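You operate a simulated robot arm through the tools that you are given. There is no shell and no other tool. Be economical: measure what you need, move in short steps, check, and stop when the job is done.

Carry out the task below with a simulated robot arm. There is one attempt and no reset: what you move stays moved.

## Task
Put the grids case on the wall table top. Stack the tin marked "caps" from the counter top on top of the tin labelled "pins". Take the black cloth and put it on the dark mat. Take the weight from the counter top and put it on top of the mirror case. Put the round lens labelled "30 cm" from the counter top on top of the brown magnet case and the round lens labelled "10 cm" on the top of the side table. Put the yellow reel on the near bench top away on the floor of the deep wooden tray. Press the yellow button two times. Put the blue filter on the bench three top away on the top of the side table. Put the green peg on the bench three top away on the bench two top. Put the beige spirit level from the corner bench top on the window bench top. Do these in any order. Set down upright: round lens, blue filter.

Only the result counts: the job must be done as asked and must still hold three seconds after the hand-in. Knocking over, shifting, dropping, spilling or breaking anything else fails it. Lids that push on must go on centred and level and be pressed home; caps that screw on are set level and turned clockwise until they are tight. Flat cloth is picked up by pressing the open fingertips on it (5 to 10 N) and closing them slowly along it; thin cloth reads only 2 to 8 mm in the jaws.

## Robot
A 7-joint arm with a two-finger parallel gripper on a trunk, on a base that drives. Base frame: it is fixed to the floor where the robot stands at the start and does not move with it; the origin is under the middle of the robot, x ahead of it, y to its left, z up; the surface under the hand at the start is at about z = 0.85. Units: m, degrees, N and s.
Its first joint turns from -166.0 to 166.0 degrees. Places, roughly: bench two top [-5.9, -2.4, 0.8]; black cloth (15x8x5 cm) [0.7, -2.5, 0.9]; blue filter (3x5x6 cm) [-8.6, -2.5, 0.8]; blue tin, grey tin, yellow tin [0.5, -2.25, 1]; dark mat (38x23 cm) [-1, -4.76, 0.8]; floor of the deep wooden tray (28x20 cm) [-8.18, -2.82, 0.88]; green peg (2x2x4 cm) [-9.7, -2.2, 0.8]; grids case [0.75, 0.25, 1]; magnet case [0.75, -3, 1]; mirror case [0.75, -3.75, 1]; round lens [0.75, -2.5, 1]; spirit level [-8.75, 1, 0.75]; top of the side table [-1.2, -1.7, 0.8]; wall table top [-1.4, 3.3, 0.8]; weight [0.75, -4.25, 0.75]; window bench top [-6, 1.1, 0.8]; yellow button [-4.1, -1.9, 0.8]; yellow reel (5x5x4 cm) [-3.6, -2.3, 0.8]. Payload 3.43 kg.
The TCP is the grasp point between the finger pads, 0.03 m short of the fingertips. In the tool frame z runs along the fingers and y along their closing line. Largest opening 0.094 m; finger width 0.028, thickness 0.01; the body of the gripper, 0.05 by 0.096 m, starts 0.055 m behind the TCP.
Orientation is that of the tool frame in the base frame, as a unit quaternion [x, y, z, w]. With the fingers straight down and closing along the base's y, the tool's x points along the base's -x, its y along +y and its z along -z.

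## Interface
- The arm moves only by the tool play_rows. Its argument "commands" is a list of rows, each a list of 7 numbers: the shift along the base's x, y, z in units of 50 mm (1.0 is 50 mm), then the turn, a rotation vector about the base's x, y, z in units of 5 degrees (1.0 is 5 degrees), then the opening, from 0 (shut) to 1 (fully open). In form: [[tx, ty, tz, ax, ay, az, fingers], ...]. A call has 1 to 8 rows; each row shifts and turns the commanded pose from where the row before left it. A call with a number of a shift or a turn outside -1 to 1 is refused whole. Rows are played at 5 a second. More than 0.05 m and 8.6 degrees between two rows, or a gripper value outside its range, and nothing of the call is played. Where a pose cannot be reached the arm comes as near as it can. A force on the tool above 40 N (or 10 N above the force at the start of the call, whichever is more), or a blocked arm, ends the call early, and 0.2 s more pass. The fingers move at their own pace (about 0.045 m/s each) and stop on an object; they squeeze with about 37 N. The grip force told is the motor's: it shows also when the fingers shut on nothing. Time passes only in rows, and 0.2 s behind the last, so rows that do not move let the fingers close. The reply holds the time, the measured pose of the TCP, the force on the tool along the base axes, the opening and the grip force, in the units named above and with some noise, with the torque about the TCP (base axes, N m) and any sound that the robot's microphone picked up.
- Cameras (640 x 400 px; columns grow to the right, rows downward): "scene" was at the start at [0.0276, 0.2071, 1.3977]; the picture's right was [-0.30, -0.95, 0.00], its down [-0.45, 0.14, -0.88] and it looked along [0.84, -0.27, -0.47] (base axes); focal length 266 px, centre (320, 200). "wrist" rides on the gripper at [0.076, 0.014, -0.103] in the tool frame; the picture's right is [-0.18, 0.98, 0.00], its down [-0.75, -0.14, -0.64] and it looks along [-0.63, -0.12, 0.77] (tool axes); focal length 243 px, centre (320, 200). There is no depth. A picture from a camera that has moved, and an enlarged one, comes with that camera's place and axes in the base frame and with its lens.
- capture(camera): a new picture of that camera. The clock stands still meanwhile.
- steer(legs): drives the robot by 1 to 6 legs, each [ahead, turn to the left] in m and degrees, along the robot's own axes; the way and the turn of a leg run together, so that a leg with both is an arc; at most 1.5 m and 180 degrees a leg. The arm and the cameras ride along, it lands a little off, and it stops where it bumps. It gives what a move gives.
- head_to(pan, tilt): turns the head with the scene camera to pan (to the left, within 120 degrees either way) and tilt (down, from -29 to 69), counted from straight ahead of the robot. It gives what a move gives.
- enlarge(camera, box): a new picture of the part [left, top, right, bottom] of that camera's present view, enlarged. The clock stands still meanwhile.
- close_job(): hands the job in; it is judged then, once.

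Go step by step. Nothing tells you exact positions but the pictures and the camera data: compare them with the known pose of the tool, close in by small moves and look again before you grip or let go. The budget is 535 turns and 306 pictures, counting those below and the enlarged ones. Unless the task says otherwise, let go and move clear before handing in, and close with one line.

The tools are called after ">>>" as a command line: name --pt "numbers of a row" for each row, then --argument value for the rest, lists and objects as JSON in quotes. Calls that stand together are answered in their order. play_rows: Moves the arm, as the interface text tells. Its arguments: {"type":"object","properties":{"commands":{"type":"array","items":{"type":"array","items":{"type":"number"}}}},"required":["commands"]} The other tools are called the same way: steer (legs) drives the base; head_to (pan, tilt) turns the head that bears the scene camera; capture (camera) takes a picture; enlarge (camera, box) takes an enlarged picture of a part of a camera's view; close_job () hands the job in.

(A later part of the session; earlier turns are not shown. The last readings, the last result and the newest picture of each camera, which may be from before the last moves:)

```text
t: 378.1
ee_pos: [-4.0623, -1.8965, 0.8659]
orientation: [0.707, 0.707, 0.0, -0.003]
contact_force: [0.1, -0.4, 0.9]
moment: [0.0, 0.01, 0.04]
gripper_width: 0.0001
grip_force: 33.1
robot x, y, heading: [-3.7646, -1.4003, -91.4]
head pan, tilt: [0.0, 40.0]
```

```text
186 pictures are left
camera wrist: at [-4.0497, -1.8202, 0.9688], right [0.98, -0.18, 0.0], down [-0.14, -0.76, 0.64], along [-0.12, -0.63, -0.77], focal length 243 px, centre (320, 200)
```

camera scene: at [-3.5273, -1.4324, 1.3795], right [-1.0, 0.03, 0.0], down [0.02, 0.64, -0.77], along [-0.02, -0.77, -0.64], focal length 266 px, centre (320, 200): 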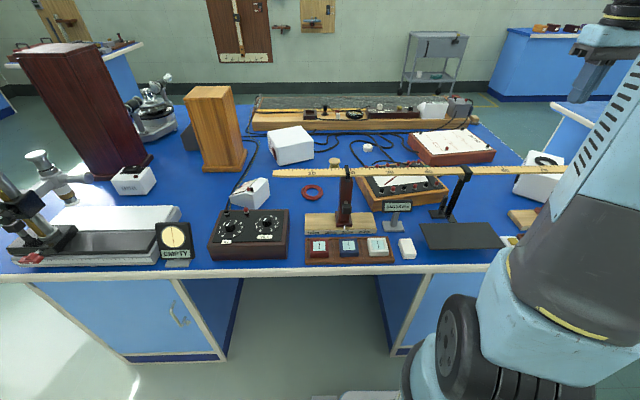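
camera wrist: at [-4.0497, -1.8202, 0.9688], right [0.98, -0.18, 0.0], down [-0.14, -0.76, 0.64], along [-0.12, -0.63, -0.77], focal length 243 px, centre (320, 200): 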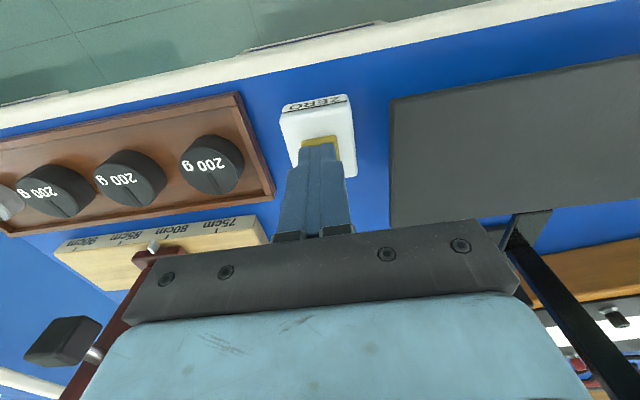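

>>> play_rows --pt "0 0 -0.08 0 0 0 0" --pt "0 0 -0.06 0 0 0 0"

>>> play_rows --pt "0 0 -0.06 0 0 0 0" --pt "0 0 -0.06 0 0 0 0"

```text
t: 378.7
ee_pos: [-4.0636, -1.8979, 0.8599]
orientation: [0.707, 0.707, -0.001, -0.001]
contact_force: [2.4, -4.2, 11.0]
moment: [-0.1, -0.05, 0.03]
gripper_width: 0.0
grip_force: 33.0
robot x, y, heading: [-3.7631, -1.4034, -91.5]
head pan, tilt: [0.0, 40.0]
heard: click
```

```text
t: 379.1
ee_pos: [-4.0635, -1.8972, 0.8585]
orientation: [0.707, 0.708, -0.002, -0.002]
contact_force: [6.9, 4.5, 17.0]
moment: [0.19, -0.22, -0.03]
gripper_width: 0.0
grip_force: 33.4
robot x, y, heading: [-3.7621, -1.4003, -91.3]
head pan, tilt: [0.0, 40.0]
stopped in row 2: the force on the tool passed its limit at 52 N (the readings are from after the stop); the commanded pose is now the measured one
```

First click heard. Lift off and press again.

>>> play_rows --pt "0 0 0.2 0 0 0 0" --pt "0 0 0.2 0 0 0 0" --pt "0 0 0 0 0 0 0"

>>> play_rows --pt "0 0 -0.2 0 0 0 0" --pt "0 0 -0.12 0 0 0 0" --pt "0 0 -0.05 0 0 0 0"

```text
t: 379.9
ee_pos: [-4.0643, -1.8963, 0.8768]
orientation: [0.706, 0.708, -0.002, -0.001]
contact_force: [0.2, 0.2, 0.2]
moment: [0.01, 0.03, -0.02]
gripper_width: 0.0
grip_force: 33.0
robot x, y, heading: [-3.7627, -1.4006, -91.3]
head pan, tilt: [0.0, 40.0]
```

```text
t: 380.7
ee_pos: [-4.0632, -1.8968, 0.8597]
orientation: [0.706, 0.708, -0.002, -0.001]
contact_force: [1.7, -1.1, 10.3]
moment: [-0.01, -0.06, -0.02]
gripper_width: 0.0001
grip_force: 32.6
robot x, y, heading: [-3.7604, -1.4028, -91.7]
head pan, tilt: [0.0, 40.0]
heard: click
```

Second click. Lift clear, drive forward slightly, and move over the reel.

>>> play_rows --pt "0 0 0.5 0 0 0 0" --pt "0 0 1 0 0 0 0" --pt "0 0 1 0 0 0 0" --pt "0 0 1 0 0 0 0" --pt "0 0 1 0 0 0 0" --pt "0 0 1 0 0 0 0" --pt "0 0 1 0 0 0 0" --pt "0.8 -0.2 0.3 0 0 0 1"

>>> steer --legs '[[0.06, 0]]'

>>> play_rows --pt "0.75 -0.6 0 0 0 0 1" --pt "0.75 -0.6 0 0 0 0 1" --pt "0.75 -0.6 0 0 0 0 1" --pt "0.75 -0.6 0 0 0 0 1" --pt "0.75 -0.6 0 0 0 0 1" --pt "0.75 -0.6 0 0 0 0 1" --pt "0.75 -0.6 0 0 0 0 1" --pt "0.75 -0.6 0 0 0 0 1"

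>>> capture --camera "wrist"

>>> capture --camera "scene"

```text
t: 382.5
ee_pos: [-4.0237, -1.9071, 1.2007]
orientation: [0.707, 0.708, -0.002, -0.002]
contact_force: [-0.1, 0.3, 0.2]
moment: [0.05, -0.04, -0.01]
gripper_width: 0.0325
grip_force: 0.0
robot x, y, heading: [-3.7597, -1.3976, -91.7]
head pan, tilt: [0.0, 40.0]
```

```text
t: 383.5
ee_pos: [-4.0259, -1.969, 1.2001]
orientation: [0.706, 0.708, -0.002, -0.001]
contact_force: [-0.3, -0.5, -0.4]
moment: [0.01, -0.03, 0.02]
gripper_width: 0.0939
grip_force: 0.2
robot x, y, heading: [-3.7622, -1.4612, -91.5]
head pan, tilt: [0.0, 40.0]
```

```text
t: 385.3
ee_pos: [-3.7256, -2.2086, 1.198]
orientation: [0.707, 0.707, -0.002, -0.001]
contact_force: [-1.0, 0.6, 0.3]
moment: [-0.02, -0.03, 0.0]
gripper_width: 0.0938
grip_force: 0.0
robot x, y, heading: [-3.7641, -1.4623, -91.7]
head pan, tilt: [0.0, 40.0]
```

```text
185 pictures are left
camera wrist: at [-3.7119, -2.1325, 1.3011], right [0.98, -0.18, 0.0], down [-0.14, -0.75, 0.64], along [-0.12, -0.63, -0.76], focal length 243 px, centre (320, 200)
```

wrist: 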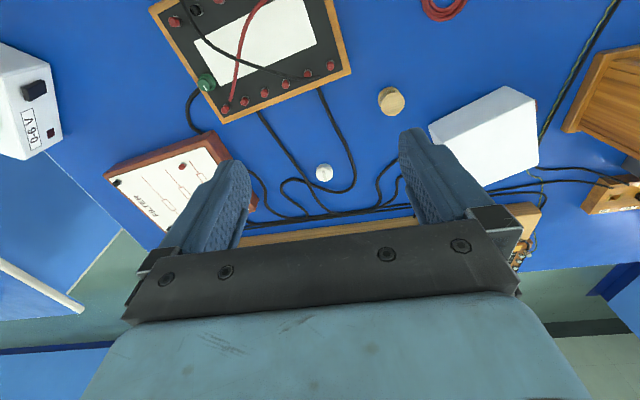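

```text
184 pictures are left
camera scene: at [-3.5298, -1.4937, 1.3797], right [-1.0, 0.03, 0.0], down [0.02, 0.64, -0.77], along [-0.02, -0.77, -0.64], focal length 266 px, centre (320, 200)
```

scene: 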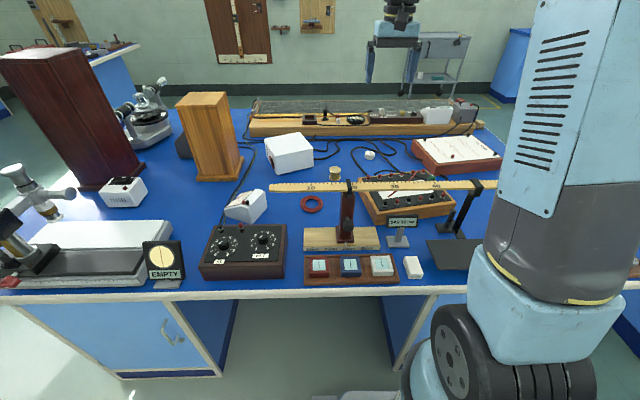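

>>> enlarge --camera "wrist" --box '[350, 70, 430, 130]'

>>> enlarge --camera "scene" --box '[300, 150, 370, 200]'

```text
6.67 times, centred on (390, 100) of wrist
camera zoom: at [-3.7119, -2.1325, 1.3011], right [0.98, -0.18, 0.0], down [-0.14, -0.75, 0.64], along [-0.12, -0.63, -0.76], focal length 1618 px, centre (-147, 867)
```

zoom: 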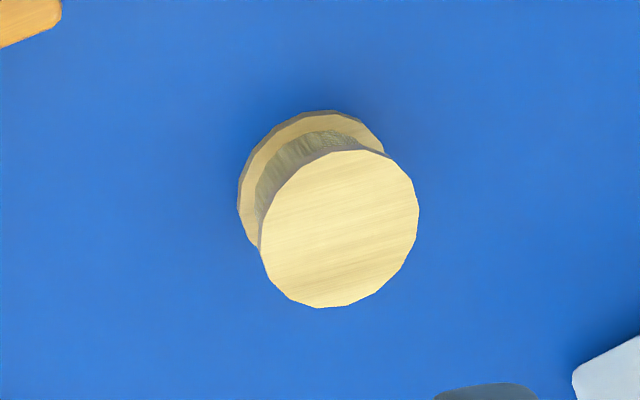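

```text
8.00 times, centred on (335, 175) of scene
camera zoom: at [-3.5298, -1.4937, 1.3797], right [-1.0, 0.03, 0.0], down [0.02, 0.64, -0.77], along [-0.02, -0.77, -0.64], focal length 2130 px, centre (200, 400)
```

zoom: 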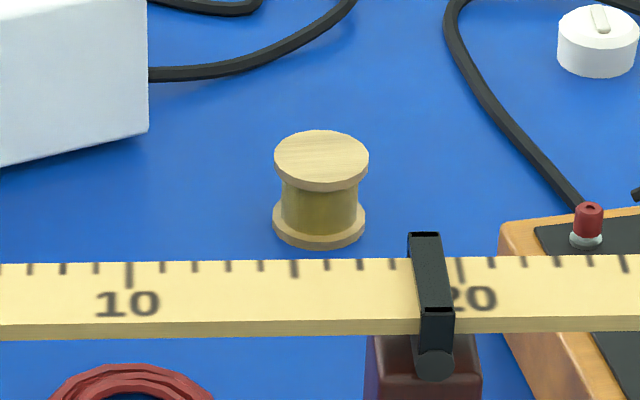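

Reel upright at (−3.607, −2.313), flange ≈4.5 cm. Move above with partly open jaws and descend.

>>> play_rows --pt "0.6 -0.52 0 0 0 0 0.7" --pt "0.6 -0.52 0 0 0 0 0.7" --pt "0.6 -0.52 0 0 0 0 0.7" --pt "0.57 -0.53 0 0 0 0 0.7" --pt "0 0 -0.9 0 0 0 0.7" --pt "0 0 -1 0 0 0 0.7" --pt "0 0 -1 0 0 0 0.7" --pt "0 0 -1 0 0 0 0.7"

>>> play_rows --pt "0 0 -0.8 0 0 0 0.7" --pt "0 0 -0.6 0 0 0 0.7"

>>> capture --camera "wrist"

>>> enlarge --camera "scene" --box '[280, 100, 400, 200]'

```text
t: 387.1
ee_pos: [-3.6057, -2.3136, 1.003]
orientation: [0.707, 0.708, -0.003, -0.001]
contact_force: [-1.0, 0.5, 0.1]
moment: [-0.05, 0.0, -0.02]
gripper_width: 0.0658
grip_force: 0.0
robot x, y, heading: [-3.7649, -1.4617, -91.5]
head pan, tilt: [0.0, 40.0]
```

```text
t: 387.7
ee_pos: [-3.6066, -2.3139, 0.9346]
orientation: [0.706, 0.708, -0.003, -0.001]
contact_force: [1.1, -0.4, 0.7]
moment: [-0.03, 0.0, 0.0]
gripper_width: 0.0659
grip_force: 0.1
robot x, y, heading: [-3.764, -1.4612, -91.6]
head pan, tilt: [0.0, 40.0]
```

```text
181 pictures are left
camera wrist: at [-3.5926, -2.237, 1.0376], right [0.98, -0.18, 0.0], down [-0.14, -0.75, 0.64], along [-0.12, -0.63, -0.76], focal length 243 px, centre (320, 200)
```

wrist: 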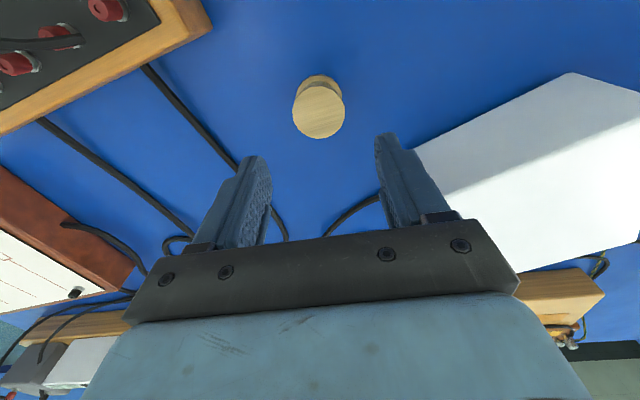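

```text
4.00 times, centred on (340, 150) of scene
camera zoom: at [-3.5295, -1.494, 1.3796], right [-1.0, 0.03, 0.0], down [0.02, 0.64, -0.77], along [-0.02, -0.77, -0.64], focal length 1065 px, centre (240, 400)
```

zoom: 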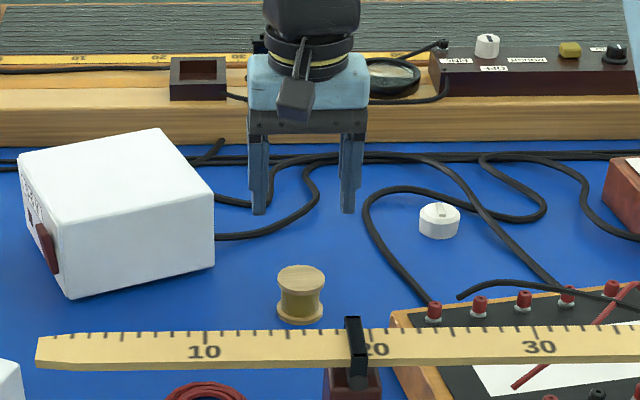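

Shift 7 mm north and descend to grip height.

>>> play_rows --pt "0 0.14 -0.6 0 0 0 0.7" --pt "0 0 -0.7 0 0 0 0.7" --pt "0 0 -0.4 0 0 0 0.7" --pt "0 0 -0.2 0 0 0 0.7"

>>> capture --camera "wrist"

```text
t: 388.7
ee_pos: [-3.6053, -2.3067, 0.8387]
orientation: [0.707, 0.707, -0.002, -0.001]
contact_force: [0.4, 0.1, -0.6]
moment: [-0.05, -0.01, -0.03]
gripper_width: 0.0657
grip_force: 0.1
robot x, y, heading: [-3.7613, -1.4606, -91.5]
head pan, tilt: [0.0, 40.0]
```

```text
179 pictures are left
camera wrist: at [-3.5922, -2.2294, 0.9415], right [0.98, -0.18, 0.0], down [-0.14, -0.75, 0.64], along [-0.12, -0.63, -0.77], focal length 243 px, centre (320, 200)
```

wrist: 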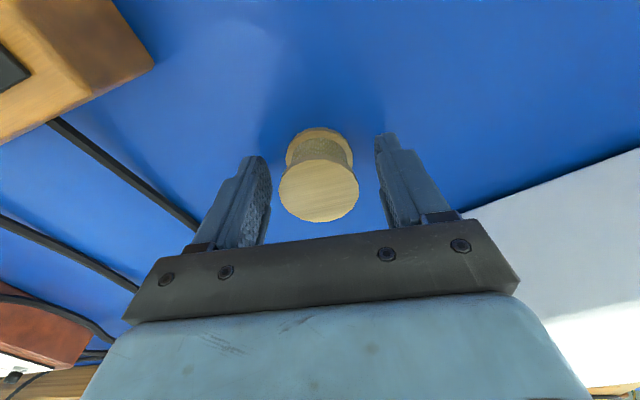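

>>> play_rows --pt "0 0 -0.14 0 0 0 0.7" --pt "0 0 0 0 0 0 0" --pt "0 0 0 0 0 0 0" --pt "0 0 0 0 0 0 0" --pt "0 0 0 0 0 0 0" --pt "0 0 0 0 0 0 0" --pt "0 0 0 0 0 0 0"

>>> play_rows --pt "0 0 0.1 0 0 0 0" --pt "0 0 0.3 0 0 0 0" --pt "0 0 0.6 0 0 0 0" --pt "0 0 0.9 0 0 0 0" --pt "0 0 1 0 0 0 0" --pt "0 0 1 0 0 0 0" --pt "0 0 1 0 0 0 0" --pt "0 0 1 0 0 0 0"

>>> capture --camera "wrist"

```text
t: 390.3
ee_pos: [-3.6065, -2.306, 0.832]
orientation: [0.707, 0.708, -0.002, -0.001]
contact_force: [0.6, 0.2, 0.2]
moment: [0.02, -0.01, 0.03]
gripper_width: 0.0451
grip_force: 37.1
robot x, y, heading: [-3.7629, -1.4625, -91.6]
head pan, tilt: [0.0, 40.0]
```

```text
t: 392.1
ee_pos: [-3.6067, -2.308, 1.1295]
orientation: [0.706, 0.708, -0.002, -0.002]
contact_force: [0.0, 0.5, -1.1]
moment: [0.04, 0.02, 0.02]
gripper_width: 0.0451
grip_force: 37.5
robot x, y, heading: [-3.7664, -1.461, -91.5]
head pan, tilt: [0.0, 40.0]
```

```text
178 pictures are left
camera wrist: at [-3.5916, -2.2307, 1.2324], right [0.98, -0.18, -0.01], down [-0.14, -0.75, 0.64], along [-0.12, -0.63, -0.77], focal length 243 px, centre (320, 200)
```

wrist: 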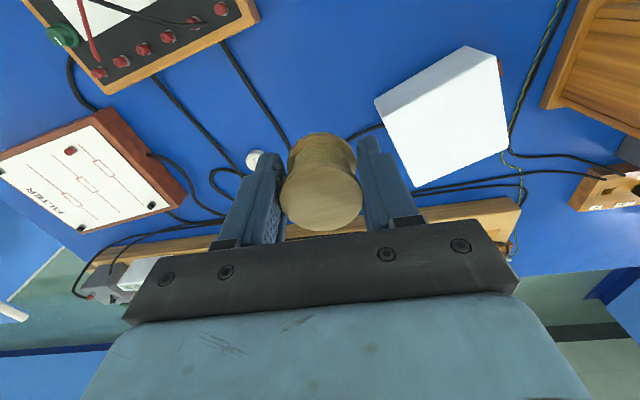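

Reel held. Raise, retract, and back into the aisle.

>>> play_rows --pt "0 0 1 0 0 0 0" --pt "0 0 0.8 0 0 0 0" --pt "-0.4 0.9 0 0 0 0 0" --pt "-0.4 0.9 0 0 0 0 0" --pt "-0.4 0.9 0 0 0 0 0" --pt "-0.4 0.9 0 0 0 0 0" --pt "-0.4 0.9 0 0 0 0 0" --pt "-0.4 0.9 0 0 0 0 0"

>>> steer --legs '[[-0.62, 0], [0, -45]]'

>>> steer --legs '[[0, -45]]'

>>> head_to --pan 0 --tilt 20

>>> capture --camera "scene"

```text
t: 393.9
ee_pos: [-3.7282, -2.0365, 1.2155]
orientation: [0.707, 0.707, -0.002, -0.003]
contact_force: [-0.3, -1.9, -0.7]
moment: [0.05, 0.0, 0.03]
gripper_width: 0.045
grip_force: 37.2
robot x, y, heading: [-3.7655, -1.4628, -91.6]
head pan, tilt: [0.0, 40.0]
```

```text
t: 399.7
ee_pos: [-4.1296, -1.2851, 1.2161]
orientation: [0.923, 0.386, -0.002, -0.002]
contact_force: [0.0, -0.9, -0.5]
moment: [0.0, 0.01, 0.0]
gripper_width: 0.0444
grip_force: 37.3
robot x, y, heading: [-3.7181, -0.8876, -136.1]
head pan, tilt: [0.0, 40.0]
```

```text
t: 402.4
ee_pos: [-4.2927, -0.8707, 1.2163]
orientation: [1.0, -0.001, -0.001, -0.002]
contact_force: [0.7, -0.8, 0.0]
moment: [0.02, -0.03, -0.01]
gripper_width: 0.0449
grip_force: 36.9
robot x, y, heading: [-3.7247, -0.9346, 179.1]
head pan, tilt: [0.0, 40.0]
```

```text
t: 403.3
ee_pos: [-4.2895, -0.8726, 1.2188]
orientation: [1.0, -0.002, -0.001, -0.003]
contact_force: [0.7, 0.3, -0.3]
moment: [-0.05, 0.03, -0.01]
gripper_width: 0.0444
grip_force: 36.7
robot x, y, heading: [-3.7206, -0.9333, 178.9]
head pan, tilt: [0.0, 20.0]
```

```text
177 pictures are left
camera scene: at [-3.7581, -1.1687, 1.4109], right [0.02, 1.0, 0.0], down [0.34, -0.01, -0.94], along [-0.94, 0.02, -0.34], focal length 266 px, centre (320, 200)
```

scene: 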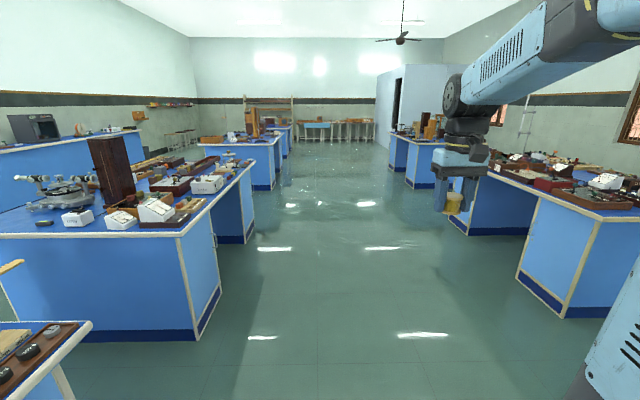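

Aisle clear. Drive west about 4.3 m toward bench three.

>>> steer --legs '[[1.45, 0], [1.45, 0], [1.35, 0]]'

>>> head_to --pan 80 --tilt 28

>>> capture --camera "scene"

```text
t: 423.9
ee_pos: [-8.5254, -0.9149, 1.218]
orientation: [1.0, 0.029, -0.002, -0.003]
contact_force: [1.2, 0.5, -0.3]
moment: [0.01, 0.01, 0.02]
gripper_width: 0.0433
grip_force: 36.9
robot x, y, heading: [-7.9494, -0.9395, -177.7]
head pan, tilt: [0.0, 20.0]
```

```text
t: 425.4
ee_pos: [-8.5246, -0.9157, 1.2187]
orientation: [1.0, 0.028, 0.0, -0.003]
contact_force: [0.2, -0.8, 0.0]
moment: [0.01, 0.01, -0.01]
gripper_width: 0.043
grip_force: 37.2
robot x, y, heading: [-7.9519, -0.9411, -177.5]
head pan, tilt: [80.0, 28.0]
```

```text
176 pictures are left
camera scene: at [-7.8938, -1.2646, 1.3982], right [-0.99, 0.13, 0.0], down [0.06, 0.47, -0.88], along [-0.12, -0.88, -0.47], focal length 266 px, centre (320, 200)
```

scene: 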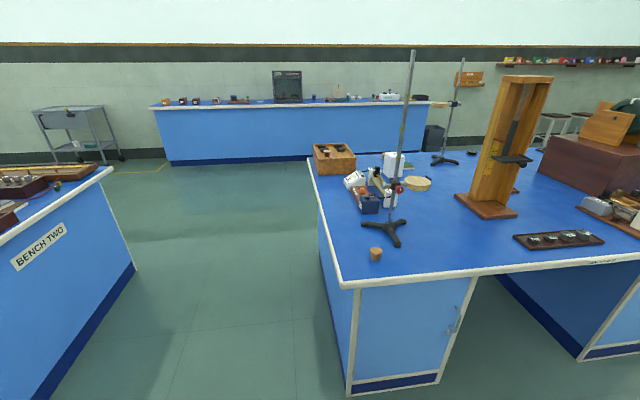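

>>> enlarge --camera "scene" --box '[300, 120, 480, 280]'

>>> capture --camera "wrist"

>>> enlarge --camera "scene" --box '[440, 80, 640, 260]'

```text
2.50 times, centred on (390, 200) of scene
camera zoom: at [-7.8938, -1.2646, 1.3982], right [-0.99, 0.13, 0.0], down [0.06, 0.47, -0.88], along [-0.12, -0.88, -0.47], focal length 666 px, centre (145, 200)
```

zoom: 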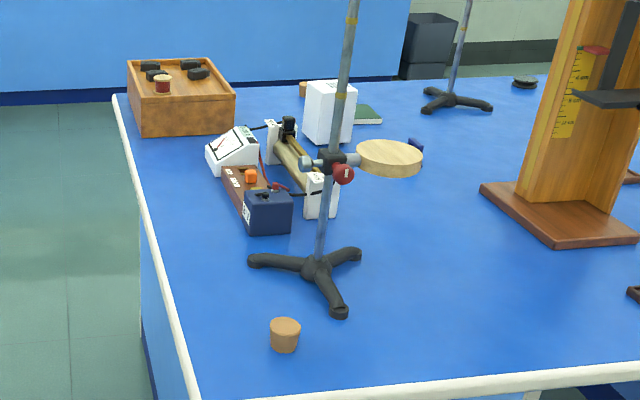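

```text
174 pictures are left
camera wrist: at [-8.4495, -0.9247, 1.3206], right [-0.13, -0.99, 0.0], down [-0.76, 0.09, 0.64], along [-0.64, 0.09, -0.77], focal length 243 px, centre (320, 200)
```

wrist: 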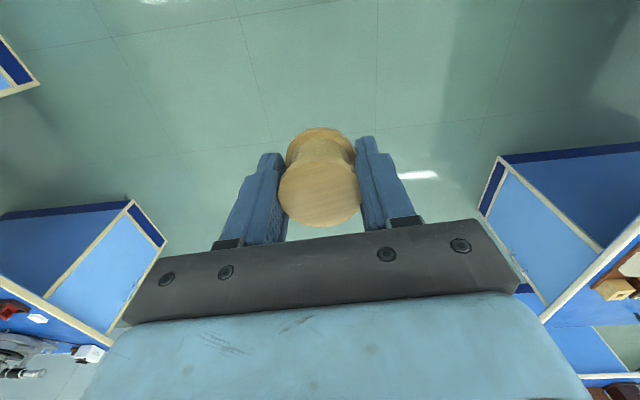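

```text
2.22 times, centred on (540, 170) of scene
camera zoom: at [-7.8938, -1.2646, 1.3982], right [-0.99, 0.13, 0.0], down [0.06, 0.47, -0.88], along [-0.12, -0.88, -0.47], focal length 592 px, centre (-169, 267)
```

zoom: 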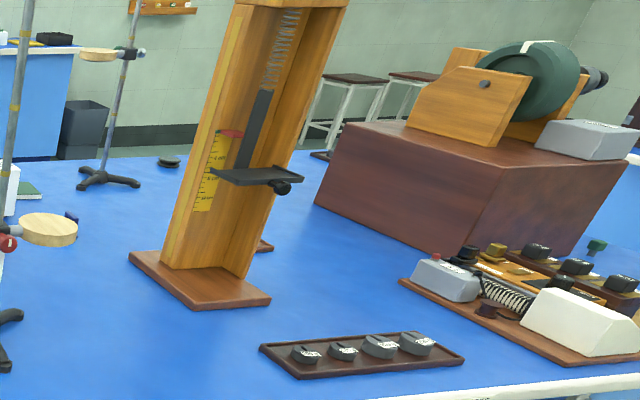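

Plan: enter the 1.2 m gap between benches two and three and face the tray from the east.

>>> steer --legs '[[-0.52, 0], [0, 45]]'

>>> steer --legs '[[0, 43]]'

>>> head_to --pan 0 --tilt 30

>>> capture --camera "scene"

```text
t: 430.9
ee_pos: [-7.8384, -1.3142, 1.2183]
orientation: [0.908, 0.419, -0.002, -0.002]
contact_force: [-0.1, -0.1, -0.5]
moment: [-0.01, -0.02, 0.02]
gripper_width: 0.0431
grip_force: 37.4
robot x, y, heading: [-7.4562, -0.8833, -131.0]
head pan, tilt: [80.0, 28.0]
```

```text
t: 433.6
ee_pos: [-7.4347, -1.4603, 1.2187]
orientation: [0.684, 0.729, -0.003, -0.001]
contact_force: [-1.0, -0.4, 0.2]
moment: [0.0, -0.02, -0.02]
gripper_width: 0.0432
grip_force: 36.8
robot x, y, heading: [-7.5056, -0.8882, -87.9]
head pan, tilt: [80.0, 28.0]
```

```text
t: 435.1
ee_pos: [-7.434, -1.4593, 1.2192]
orientation: [0.683, 0.73, -0.003, -0.002]
contact_force: [0.6, -0.6, 0.0]
moment: [0.01, -0.01, 0.0]
gripper_width: 0.0433
grip_force: 37.4
robot x, y, heading: [-7.506, -0.8893, -87.7]
head pan, tilt: [0.0, 30.0]
```

```text
172 pictures are left
camera scene: at [-7.2682, -0.9104, 1.395], right [-1.0, -0.04, 0.0], down [-0.02, 0.5, -0.87], along [0.03, -0.87, -0.5], focal length 266 px, centre (320, 200)
```

scene: 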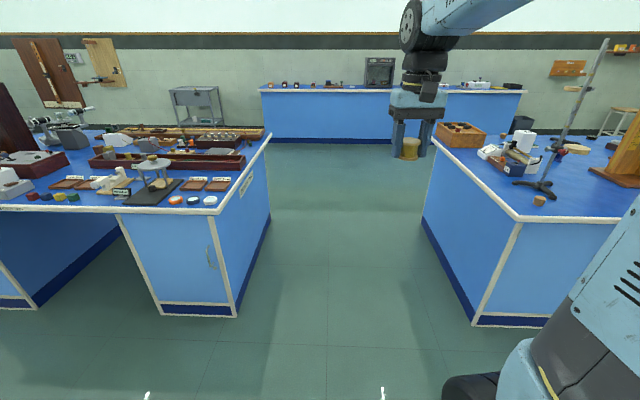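

>>> steer --legs '[[1.0, 0], [0.86, 0]]'

>>> steer --legs '[[0, -45]]'

>>> steer --legs '[[0, -46]]'

>>> head_to --pan 0 --tilt 38

>>> capture --camera "scene"

```text
t: 444.6
ee_pos: [-7.3357, -3.3295, 1.2189]
orientation: [0.682, 0.732, -0.002, -0.001]
contact_force: [0.0, 0.5, -1.0]
moment: [-0.01, -0.05, 0.0]
gripper_width: 0.0429
grip_force: 37.1
robot x, y, heading: [-7.4118, -2.76, -87.5]
head pan, tilt: [0.0, 30.0]
```

```text
t: 447.3
ee_pos: [-7.754, -3.2187, 1.2203]
orientation: [0.907, 0.421, -0.003, -0.003]
contact_force: [1.0, -0.8, 0.3]
moment: [0.02, -0.01, 0.0]
gripper_width: 0.043
grip_force: 36.6
robot x, y, heading: [-7.3769, -2.7885, -131.5]
head pan, tilt: [0.0, 30.0]
```

```text
t: 450.1
ee_pos: [-7.9504, -2.8076, 1.22]
orientation: [1.0, 0.024, 0.0, -0.003]
contact_force: [-0.1, -0.2, -0.9]
moment: [-0.02, -0.01, -0.02]
gripper_width: 0.043
grip_force: 36.4
robot x, y, heading: [-7.3773, -2.842, -178.0]
head pan, tilt: [0.0, 30.0]
```

```text
t: 450.8
ee_pos: [-7.9498, -2.8056, 1.2198]
orientation: [1.0, 0.025, -0.001, -0.003]
contact_force: [0.1, 0.0, -0.2]
moment: [0.01, 0.0, 0.03]
gripper_width: 0.0435
grip_force: 36.6
robot x, y, heading: [-7.3746, -2.8393, -177.7]
head pan, tilt: [0.0, 38.0]
```

```text
171 pictures are left
camera scene: at [-7.3942, -3.0746, 1.3827], right [-0.04, 1.0, 0.0], down [0.62, 0.02, -0.79], along [-0.79, -0.03, -0.62], focal length 266 px, centre (320, 200)
```

scene: 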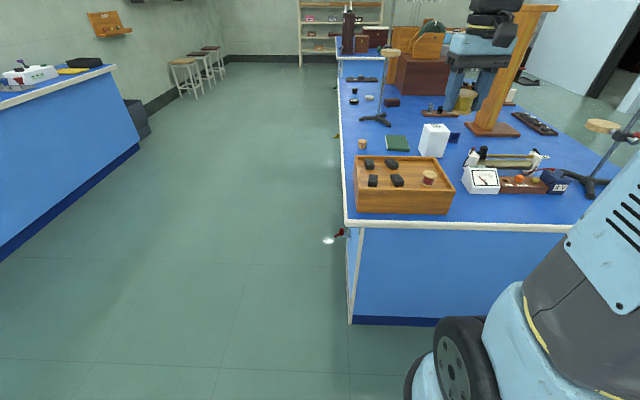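

>>> enlarge --camera "scene" --box '[335, 110, 495, 225]'

```text
3.48 times, centred on (415, 168) of scene
camera zoom: at [-7.3942, -3.0746, 1.3827], right [-0.04, 1.0, 0.0], down [0.62, 0.02, -0.79], along [-0.79, -0.03, -0.62], focal length 926 px, centre (-10, 313)
```

zoom: 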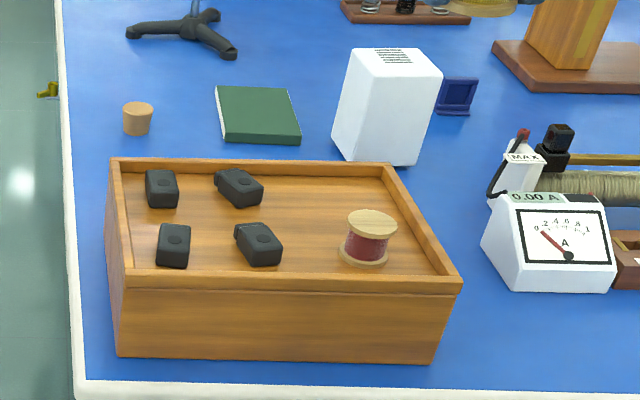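

Tray interior: red reel at (−8.14, −2.745), black parts on the left; free spot at ≈(−8.24, −2.752). Move there and lower partway.

>>> play_rows --pt "-0.75 0.14 0 0 0 0 0" --pt "-0.75 0.14 0 0 0 0 0" --pt "-0.75 0.14 0 0 0 0 0" --pt "-0.75 0.14 0 0 0 0 0" --pt "-0.75 0.14 0 0 0 0 0" --pt "-0.75 0.14 0 0 0 0 0" --pt "-0.75 0.14 -0.3 0 0 0 0" --pt "-0.55 0.1 -0.5 0 0 0 0"

>>> play_rows --pt "0 0 -0.8 0 0 0 0" --pt "0 0 -0.9 0 0 0 0" --pt "0 0 -0.9 0 0 0 0" --pt "0 0 -0.8 0 0 0 0"

>>> capture --camera "wrist"

>>> enlarge --camera "scene" --box '[335, 100, 495, 220]'

```text
t: 452.6
ee_pos: [-8.2413, -2.7539, 1.1808]
orientation: [1.0, 0.024, 0.0, -0.002]
contact_force: [0.3, -0.6, 0.4]
moment: [0.0, 0.04, -0.04]
gripper_width: 0.0431
grip_force: 36.9
robot x, y, heading: [-7.3744, -2.8347, -177.7]
head pan, tilt: [0.0, 38.0]
```

```text
t: 453.6
ee_pos: [-8.2429, -2.7512, 1.0098]
orientation: [1.0, 0.024, -0.001, -0.003]
contact_force: [0.0, 0.1, 0.8]
moment: [0.01, 0.02, 0.0]
gripper_width: 0.043
grip_force: 36.9
robot x, y, heading: [-7.3781, -2.8411, -177.5]
head pan, tilt: [0.0, 38.0]
```

```text
169 pictures are left
camera wrist: at [-8.1657, -2.7624, 1.1127], right [-0.14, -0.99, 0.0], down [-0.76, 0.1, 0.64], along [-0.64, 0.09, -0.76], focal length 243 px, centre (320, 200)
```

wrist: 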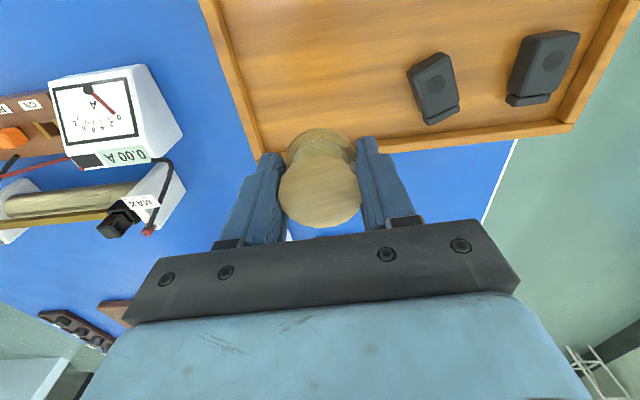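

```text
3.33 times, centred on (415, 160) of scene
camera zoom: at [-7.3942, -3.0748, 1.3826], right [-0.04, 1.0, 0.0], down [0.62, 0.02, -0.79], along [-0.79, -0.03, -0.62], focal length 888 px, centre (3, 333)
```

zoom: 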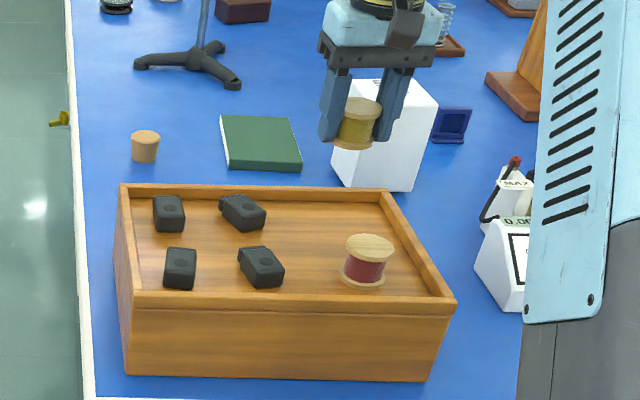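

Positions agree. Shift 8 mm away from the back wall and lower.

>>> play_rows --pt "0.16 0 -0.4 0 0 0 0" --pt "0 0 -0.5 0 0 0 0" --pt "0 0 -0.5 0 0 0 0" --pt "0 0 -0.3 0 0 0 0"

>>> enlarge --camera "scene" --box '[355, 110, 475, 210]'

>>> capture --camera "wrist"

```text
t: 454.6
ee_pos: [-8.2303, -2.7527, 0.9237]
orientation: [1.0, 0.023, -0.001, -0.002]
contact_force: [0.4, -0.1, -0.2]
moment: [-0.01, 0.01, 0.02]
gripper_width: 0.0429
grip_force: 37.2
robot x, y, heading: [-7.3765, -2.8372, -177.6]
head pan, tilt: [0.0, 38.0]
```

```text
4.00 times, centred on (415, 160) of scene
camera zoom: at [-7.3944, -3.0748, 1.3826], right [-0.04, 1.0, 0.0], down [0.62, 0.02, -0.79], along [-0.79, -0.03, -0.62], focal length 1065 px, centre (-60, 360)
```

zoom: 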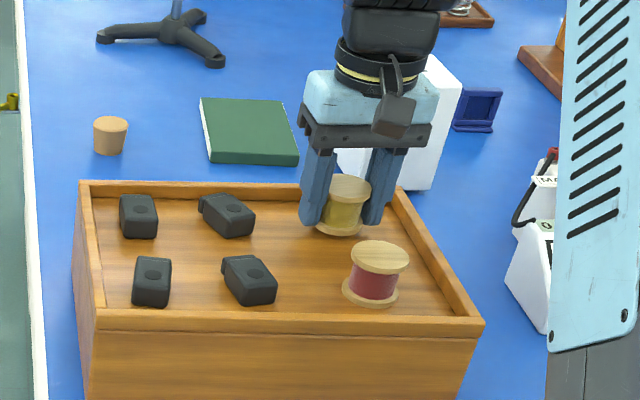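

```text
166 pictures are left
camera wrist: at [-8.1548, -2.7627, 1.0265], right [-0.14, -0.99, 0.0], down [-0.76, 0.1, 0.64], along [-0.64, 0.09, -0.77], focal length 243 px, centre (320, 200)
```

wrist: 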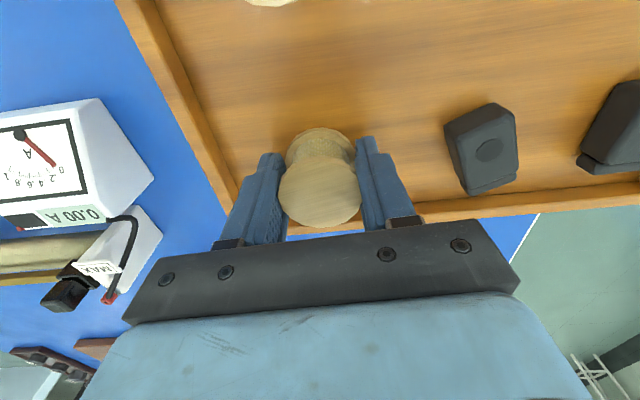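

>>> play_rows --pt "0 0 -0.08 0 0 0 0" --pt "0 0 -0.06 0 0 0 0"

>>> play_rows --pt "0 0 -0.06 0 0 0 0" --pt "0 0 -0.06 0 0 0 0"

>>> play_rows --pt "0 0 -0.06 0 0 0 0"

```text
t: 455.2
ee_pos: [-8.2318, -2.7521, 0.9164]
orientation: [1.0, 0.025, -0.001, -0.003]
contact_force: [-0.1, -0.3, 0.1]
moment: [0.01, 0.01, -0.04]
gripper_width: 0.043
grip_force: 37.0
robot x, y, heading: [-7.3771, -2.8388, -177.8]
head pan, tilt: [0.0, 38.0]
```

```text
t: 455.8
ee_pos: [-8.2319, -2.7514, 0.9151]
orientation: [1.0, 0.025, -0.003, -0.002]
contact_force: [-3.2, -1.2, 36.9]
moment: [-0.52, -0.2, -0.11]
gripper_width: 0.0429
grip_force: 37.5
robot x, y, heading: [-7.3763, -2.839, -178.1]
head pan, tilt: [0.0, 38.0]
```

```text
t: 456.1
ee_pos: [-8.2324, -2.7527, 0.9159]
orientation: [1.0, 0.025, -0.004, -0.002]
contact_force: [-0.5, 1.0, 9.0]
moment: [-0.08, -0.13, -0.01]
gripper_width: 0.043
grip_force: 36.6
robot x, y, heading: [-7.3751, -2.8372, -177.9]
head pan, tilt: [0.0, 38.0]
stopped in row 1: the force on the tool passed its limit at 51 N (the readings are from after the stop); the commanded pose is now the measured one
```

Seated on the floor. Release with a modest opening and rise.

>>> play_rows --pt "0 0 0 0 0 0 0.64" --pt "0 0 0 0 0 0 0.64" --pt "0 0 0 0 0 0 0.64" --pt "0 0 0.3 0 0 0 0.64" --pt "0 0 0.7 0 0 0 0.64" --pt "0 0 1 0 0 0 0.64" --pt "0 0 1 0 0 0 0.64" --pt "0 0 1 0 0 0 0.64"

>>> enlarge --camera "scene" --box '[345, 100, 485, 210]'

>>> capture --camera "wrist"

```text
t: 457.9
ee_pos: [-8.2334, -2.7527, 1.1158]
orientation: [1.0, 0.024, -0.003, -0.002]
contact_force: [-0.7, 0.4, -1.0]
moment: [0.01, -0.04, -0.03]
gripper_width: 0.0603
grip_force: 0.1
robot x, y, heading: [-7.3756, -2.8378, -177.9]
head pan, tilt: [0.0, 38.0]
```

```text
3.64 times, centred on (415, 155) of scene
camera zoom: at [-7.3949, -3.0747, 1.3826], right [-0.04, 1.0, 0.0], down [0.62, 0.02, -0.79], along [-0.79, -0.03, -0.62], focal length 968 px, centre (-26, 364)
```

zoom: 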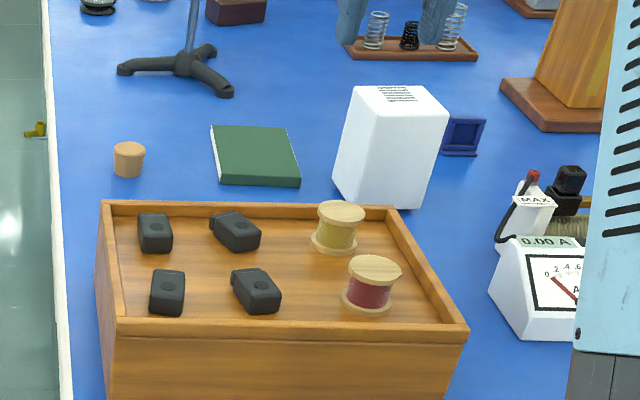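

```text
164 pictures are left
camera wrist: at [-8.157, -2.7638, 1.2181], right [-0.14, -0.99, 0.0], down [-0.76, 0.1, 0.65], along [-0.64, 0.09, -0.76], focal length 243 px, centre (320, 200)
```

wrist: 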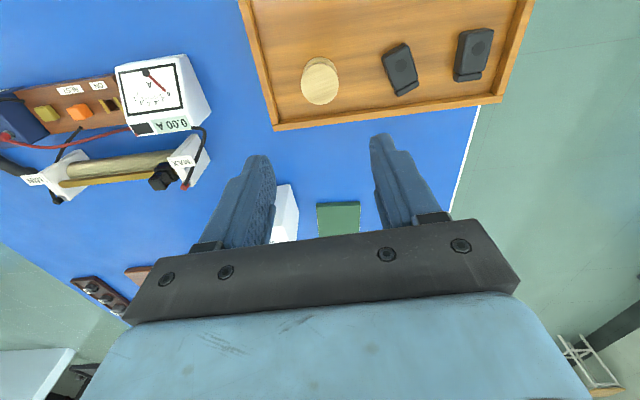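

Reel is in the tray. Next, the blue filter at ≈(−8.62, −2.47): retract and shift the robot north within the gap.

>>> play_rows --pt "0 0 1 0 0 0 0.9" --pt "0 0 0.7 0 0 0 0.9" --pt "0.95 -0.2 0 0 0 0 0.9" --pt "0.95 -0.2 0 0 0 0 0.9" --pt "0.95 -0.2 0 0 0 0 0.9" --pt "0.95 -0.2 0 0 0 0 0.9" --pt "0.95 -0.2 0 0 0 0 0.9" --pt "0.95 -0.2 0 0 0 0 0.9"

>>> steer --legs '[[-0.15, 0], [0, -45], [0.53, 0]]'

>>> steer --legs '[[0, 42]]'

>>> capture --camera "scene"

```text
t: 459.7
ee_pos: [-7.9463, -2.8116, 1.1978]
orientation: [1.0, 0.024, -0.003, -0.002]
contact_force: [-0.4, 0.0, -0.8]
moment: [-0.05, -0.07, -0.03]
gripper_width: 0.0847
grip_force: 0.0
robot x, y, heading: [-7.3757, -2.838, -177.7]
head pan, tilt: [0.0, 38.0]
```

```text
t: 466.2
ee_pos: [-8.0013, -2.0511, 1.1998]
orientation: [0.934, -0.358, -0.002, -0.004]
contact_force: [1.0, 0.2, 1.6]
moment: [-0.03, 0.02, 0.0]
gripper_width: 0.0847
grip_force: 0.1
robot x, y, heading: [-7.6332, -2.4899, 137.3]
head pan, tilt: [0.0, 38.0]
```

```text
t: 468.7
ee_pos: [-8.2002, -2.4054, 1.1982]
orientation: [1.0, -0.005, -0.004, -0.002]
contact_force: [0.4, -1.0, -0.9]
moment: [0.02, 0.0, -0.03]
gripper_width: 0.0846
grip_force: 0.1
robot x, y, heading: [-7.6336, -2.4423, 178.2]
head pan, tilt: [0.0, 38.0]
```

```text
163 pictures are left
camera scene: at [-7.6665, -2.6785, 1.3826], right [0.03, 1.0, 0.0], down [0.62, -0.02, -0.79], along [-0.79, 0.02, -0.62], focal length 266 px, centre (320, 200)
```

scene: 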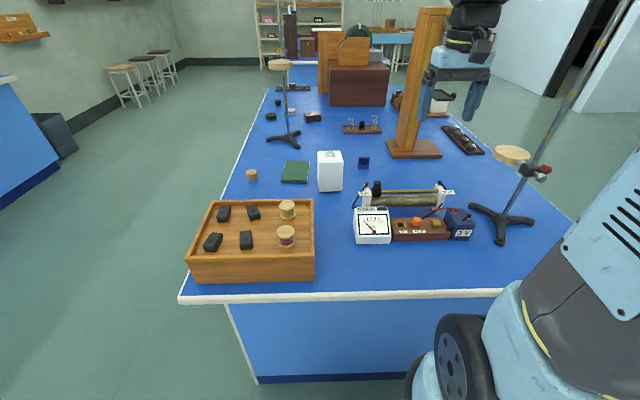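

>>> enlarge --camera "scene" --box '[300, 130, 420, 220]'

```text
4.44 times, centred on (360, 175) of scene
camera zoom: at [-7.6665, -2.6785, 1.3826], right [0.03, 1.0, 0.0], down [0.62, -0.02, -0.79], along [-0.79, 0.02, -0.62], focal length 1183 px, centre (142, 311)
```

zoom: 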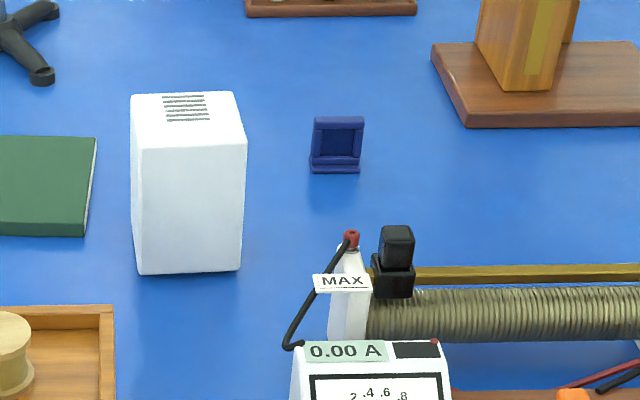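

Filter at ≈(−8.63, −2.465). Drive 5 cm forward and hover above it.

>>> steer --legs '[[0.06, 0]]'

>>> play_rows --pt "-0.8 -0.12 0 0 0 0 1" --pt "-0.8 -0.12 0 0 0 0 1" --pt "-0.8 -0.12 -0.3 0 0 0 1" --pt "-0.8 -0.12 -0.5 0 0 0 1" --pt "-0.8 -0.12 -0.6 0 0 0 1" --pt "-0.8 -0.12 -0.6 0 0 0 1" --pt "-0.8 -0.12 -0.6 0 0 0 1" --pt "-0.8 -0.12 -0.6 0 0 0 1"

>>> capture --camera "wrist"

>>> enlarge --camera "scene" --box '[300, 90, 420, 180]'

```text
t: 469.7
ee_pos: [-8.2587, -2.4036, 1.2003]
orientation: [1.0, -0.005, -0.004, -0.003]
contact_force: [-1.2, 0.7, 0.1]
moment: [0.01, 0.03, 0.0]
gripper_width: 0.0844
grip_force: 0.0
robot x, y, heading: [-7.6967, -2.4414, 178.2]
head pan, tilt: [0.0, 38.0]
```

```text
refused: row 5 steps farther than a row can; nothing moved
```

```text
161 pictures are left
camera wrist: at [-8.1835, -2.418, 1.3019], right [-0.19, -0.98, 0.0], down [-0.75, 0.14, 0.65], along [-0.64, 0.13, -0.76], focal length 243 px, centre (320, 200)
```

wrist: 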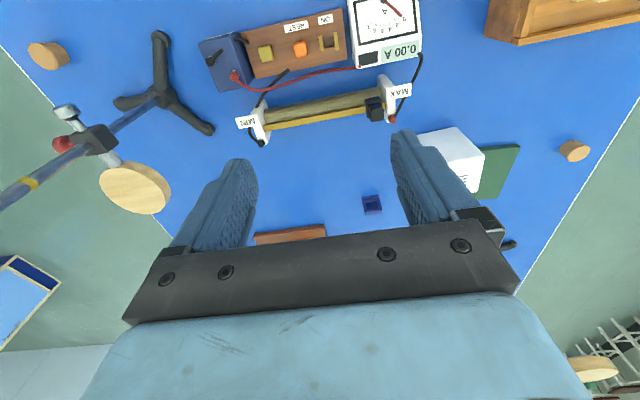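

```text
4.44 times, centred on (360, 135) of scene
camera zoom: at [-7.7255, -2.6767, 1.3826], right [0.03, 1.0, 0.0], down [0.62, -0.02, -0.79], along [-0.79, 0.02, -0.62], focal length 1183 px, centre (142, 489)
```

zoom: 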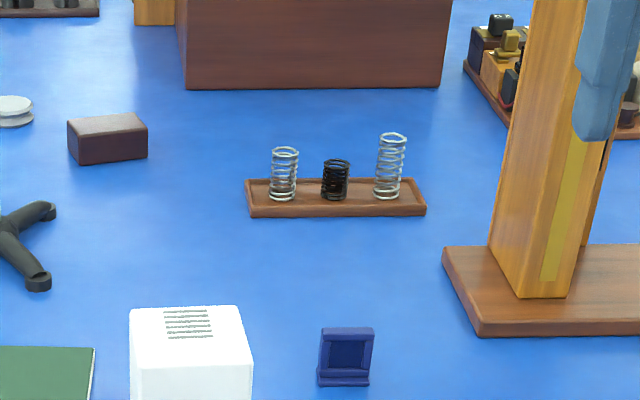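

>>> play_rows --pt "-0.9 -0.155 0 0 0 0 1" --pt "-0.9 -0.155 0 0 0 0 1" --pt "-0.9 -0.155 0 0 0 0 1" --pt "-0.9 -0.155 0 0 0 0 1" --pt "-0.9 -0.155 0 0 0 0 1" --pt "-0.9 -0.155 0 0 0 0 1" --pt "-0.9 -0.155 -0.2 0 0 0 1" --pt "-0.9 -0.155 -0.2 0 0 0 1"

>>> play_rows --pt "0 0 -0.9 0 0 0 1" --pt "0 0 -0.9 0 0 0 1" --pt "0 0 -0.9 0 0 0 1" --pt "0 0 -0.9 0 0 0 1" --pt "0 0 -0.9 0 0 0 1"

>>> capture --camera "wrist"

>>> enlarge --camera "scene" --box '[310, 100, 420, 190]'

```text
t: 471.5
ee_pos: [-8.6194, -2.4676, 1.182]
orientation: [1.0, -0.004, -0.005, -0.002]
contact_force: [1.0, 1.3, 1.3]
moment: [0.0, 0.04, 0.04]
gripper_width: 0.0938
grip_force: 0.0
robot x, y, heading: [-7.6924, -2.4417, 178.1]
head pan, tilt: [0.0, 38.0]
```

```text
t: 472.7
ee_pos: [-8.62, -2.4668, 0.9553]
orientation: [1.0, -0.004, -0.004, -0.003]
contact_force: [-0.4, 0.0, 0.7]
moment: [0.01, 0.01, -0.01]
gripper_width: 0.094
grip_force: 0.1
robot x, y, heading: [-7.6879, -2.4421, 178.3]
head pan, tilt: [0.0, 38.0]
```

```text
159 pictures are left
camera wrist: at [-8.5434, -2.4815, 1.0575], right [-0.19, -0.98, 0.0], down [-0.75, 0.14, 0.65], along [-0.64, 0.13, -0.76], focal length 243 px, centre (320, 200)
```

wrist: 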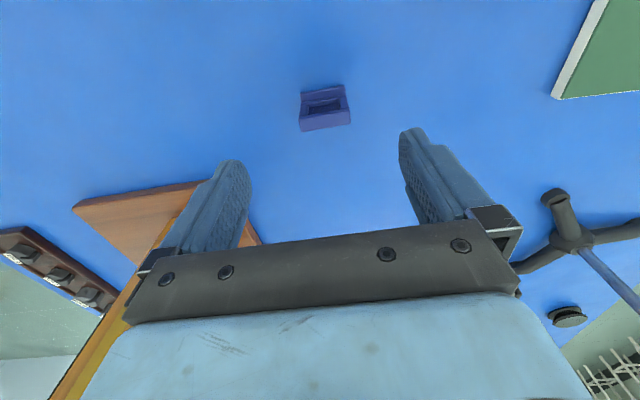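

```text
4.44 times, centred on (365, 145) of scene
camera zoom: at [-7.7258, -2.6767, 1.3826], right [0.03, 1.0, 0.0], down [0.62, -0.02, -0.79], along [-0.79, 0.02, -0.62], focal length 1183 px, centre (120, 444)
```

zoom: 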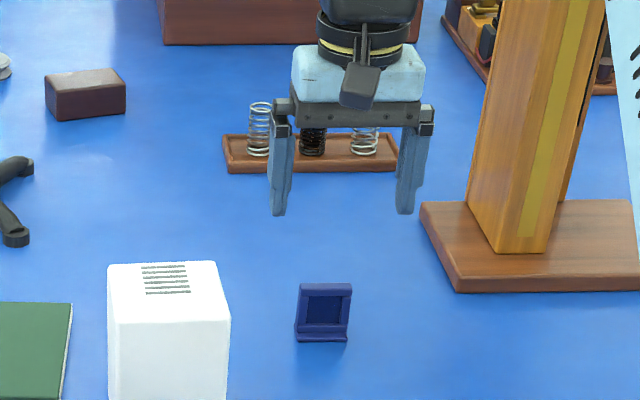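

>>> play_rows --pt "-0.14 -0.04 -0.6 0 0 0 0.85" --pt "0 0 -0.7 0 0 0 0.85" --pt "0 0 -0.6 0 0 0 0.85" --pt "0 0 -0.4 0 0 0 0.85"

>>> capture --camera "wrist"

>>> enlarge --camera "scene" --box '[310, 110, 420, 200]'

```text
t: 473.7
ee_pos: [-8.6266, -2.4674, 0.8395]
orientation: [1.0, -0.005, -0.004, -0.002]
contact_force: [1.0, -0.3, -0.6]
moment: [-0.03, 0.0, 0.04]
gripper_width: 0.0801
grip_force: 0.1
robot x, y, heading: [-7.6932, -2.4439, 178.2]
head pan, tilt: [0.0, 38.0]
```

```text
157 pictures are left
camera wrist: at [-8.5501, -2.4825, 0.9414], right [-0.19, -0.98, 0.0], down [-0.75, 0.14, 0.65], along [-0.64, 0.13, -0.76], focal length 243 px, centre (320, 200)
```

wrist: 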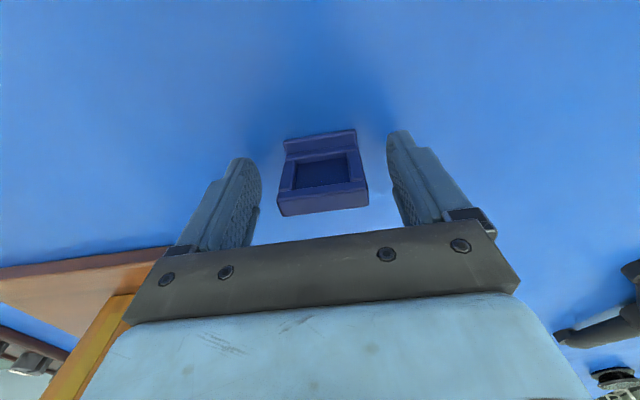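

```text
4.44 times, centred on (365, 155) of scene
camera zoom: at [-7.7259, -2.6767, 1.3826], right [0.03, 1.0, 0.0], down [0.62, -0.02, -0.79], along [-0.79, 0.02, -0.62], focal length 1183 px, centre (120, 400)
```

zoom: 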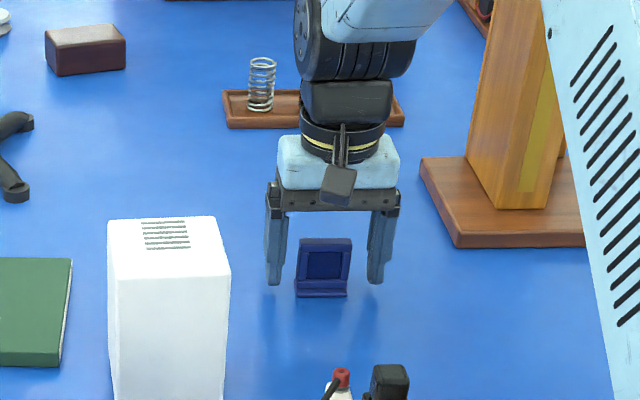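

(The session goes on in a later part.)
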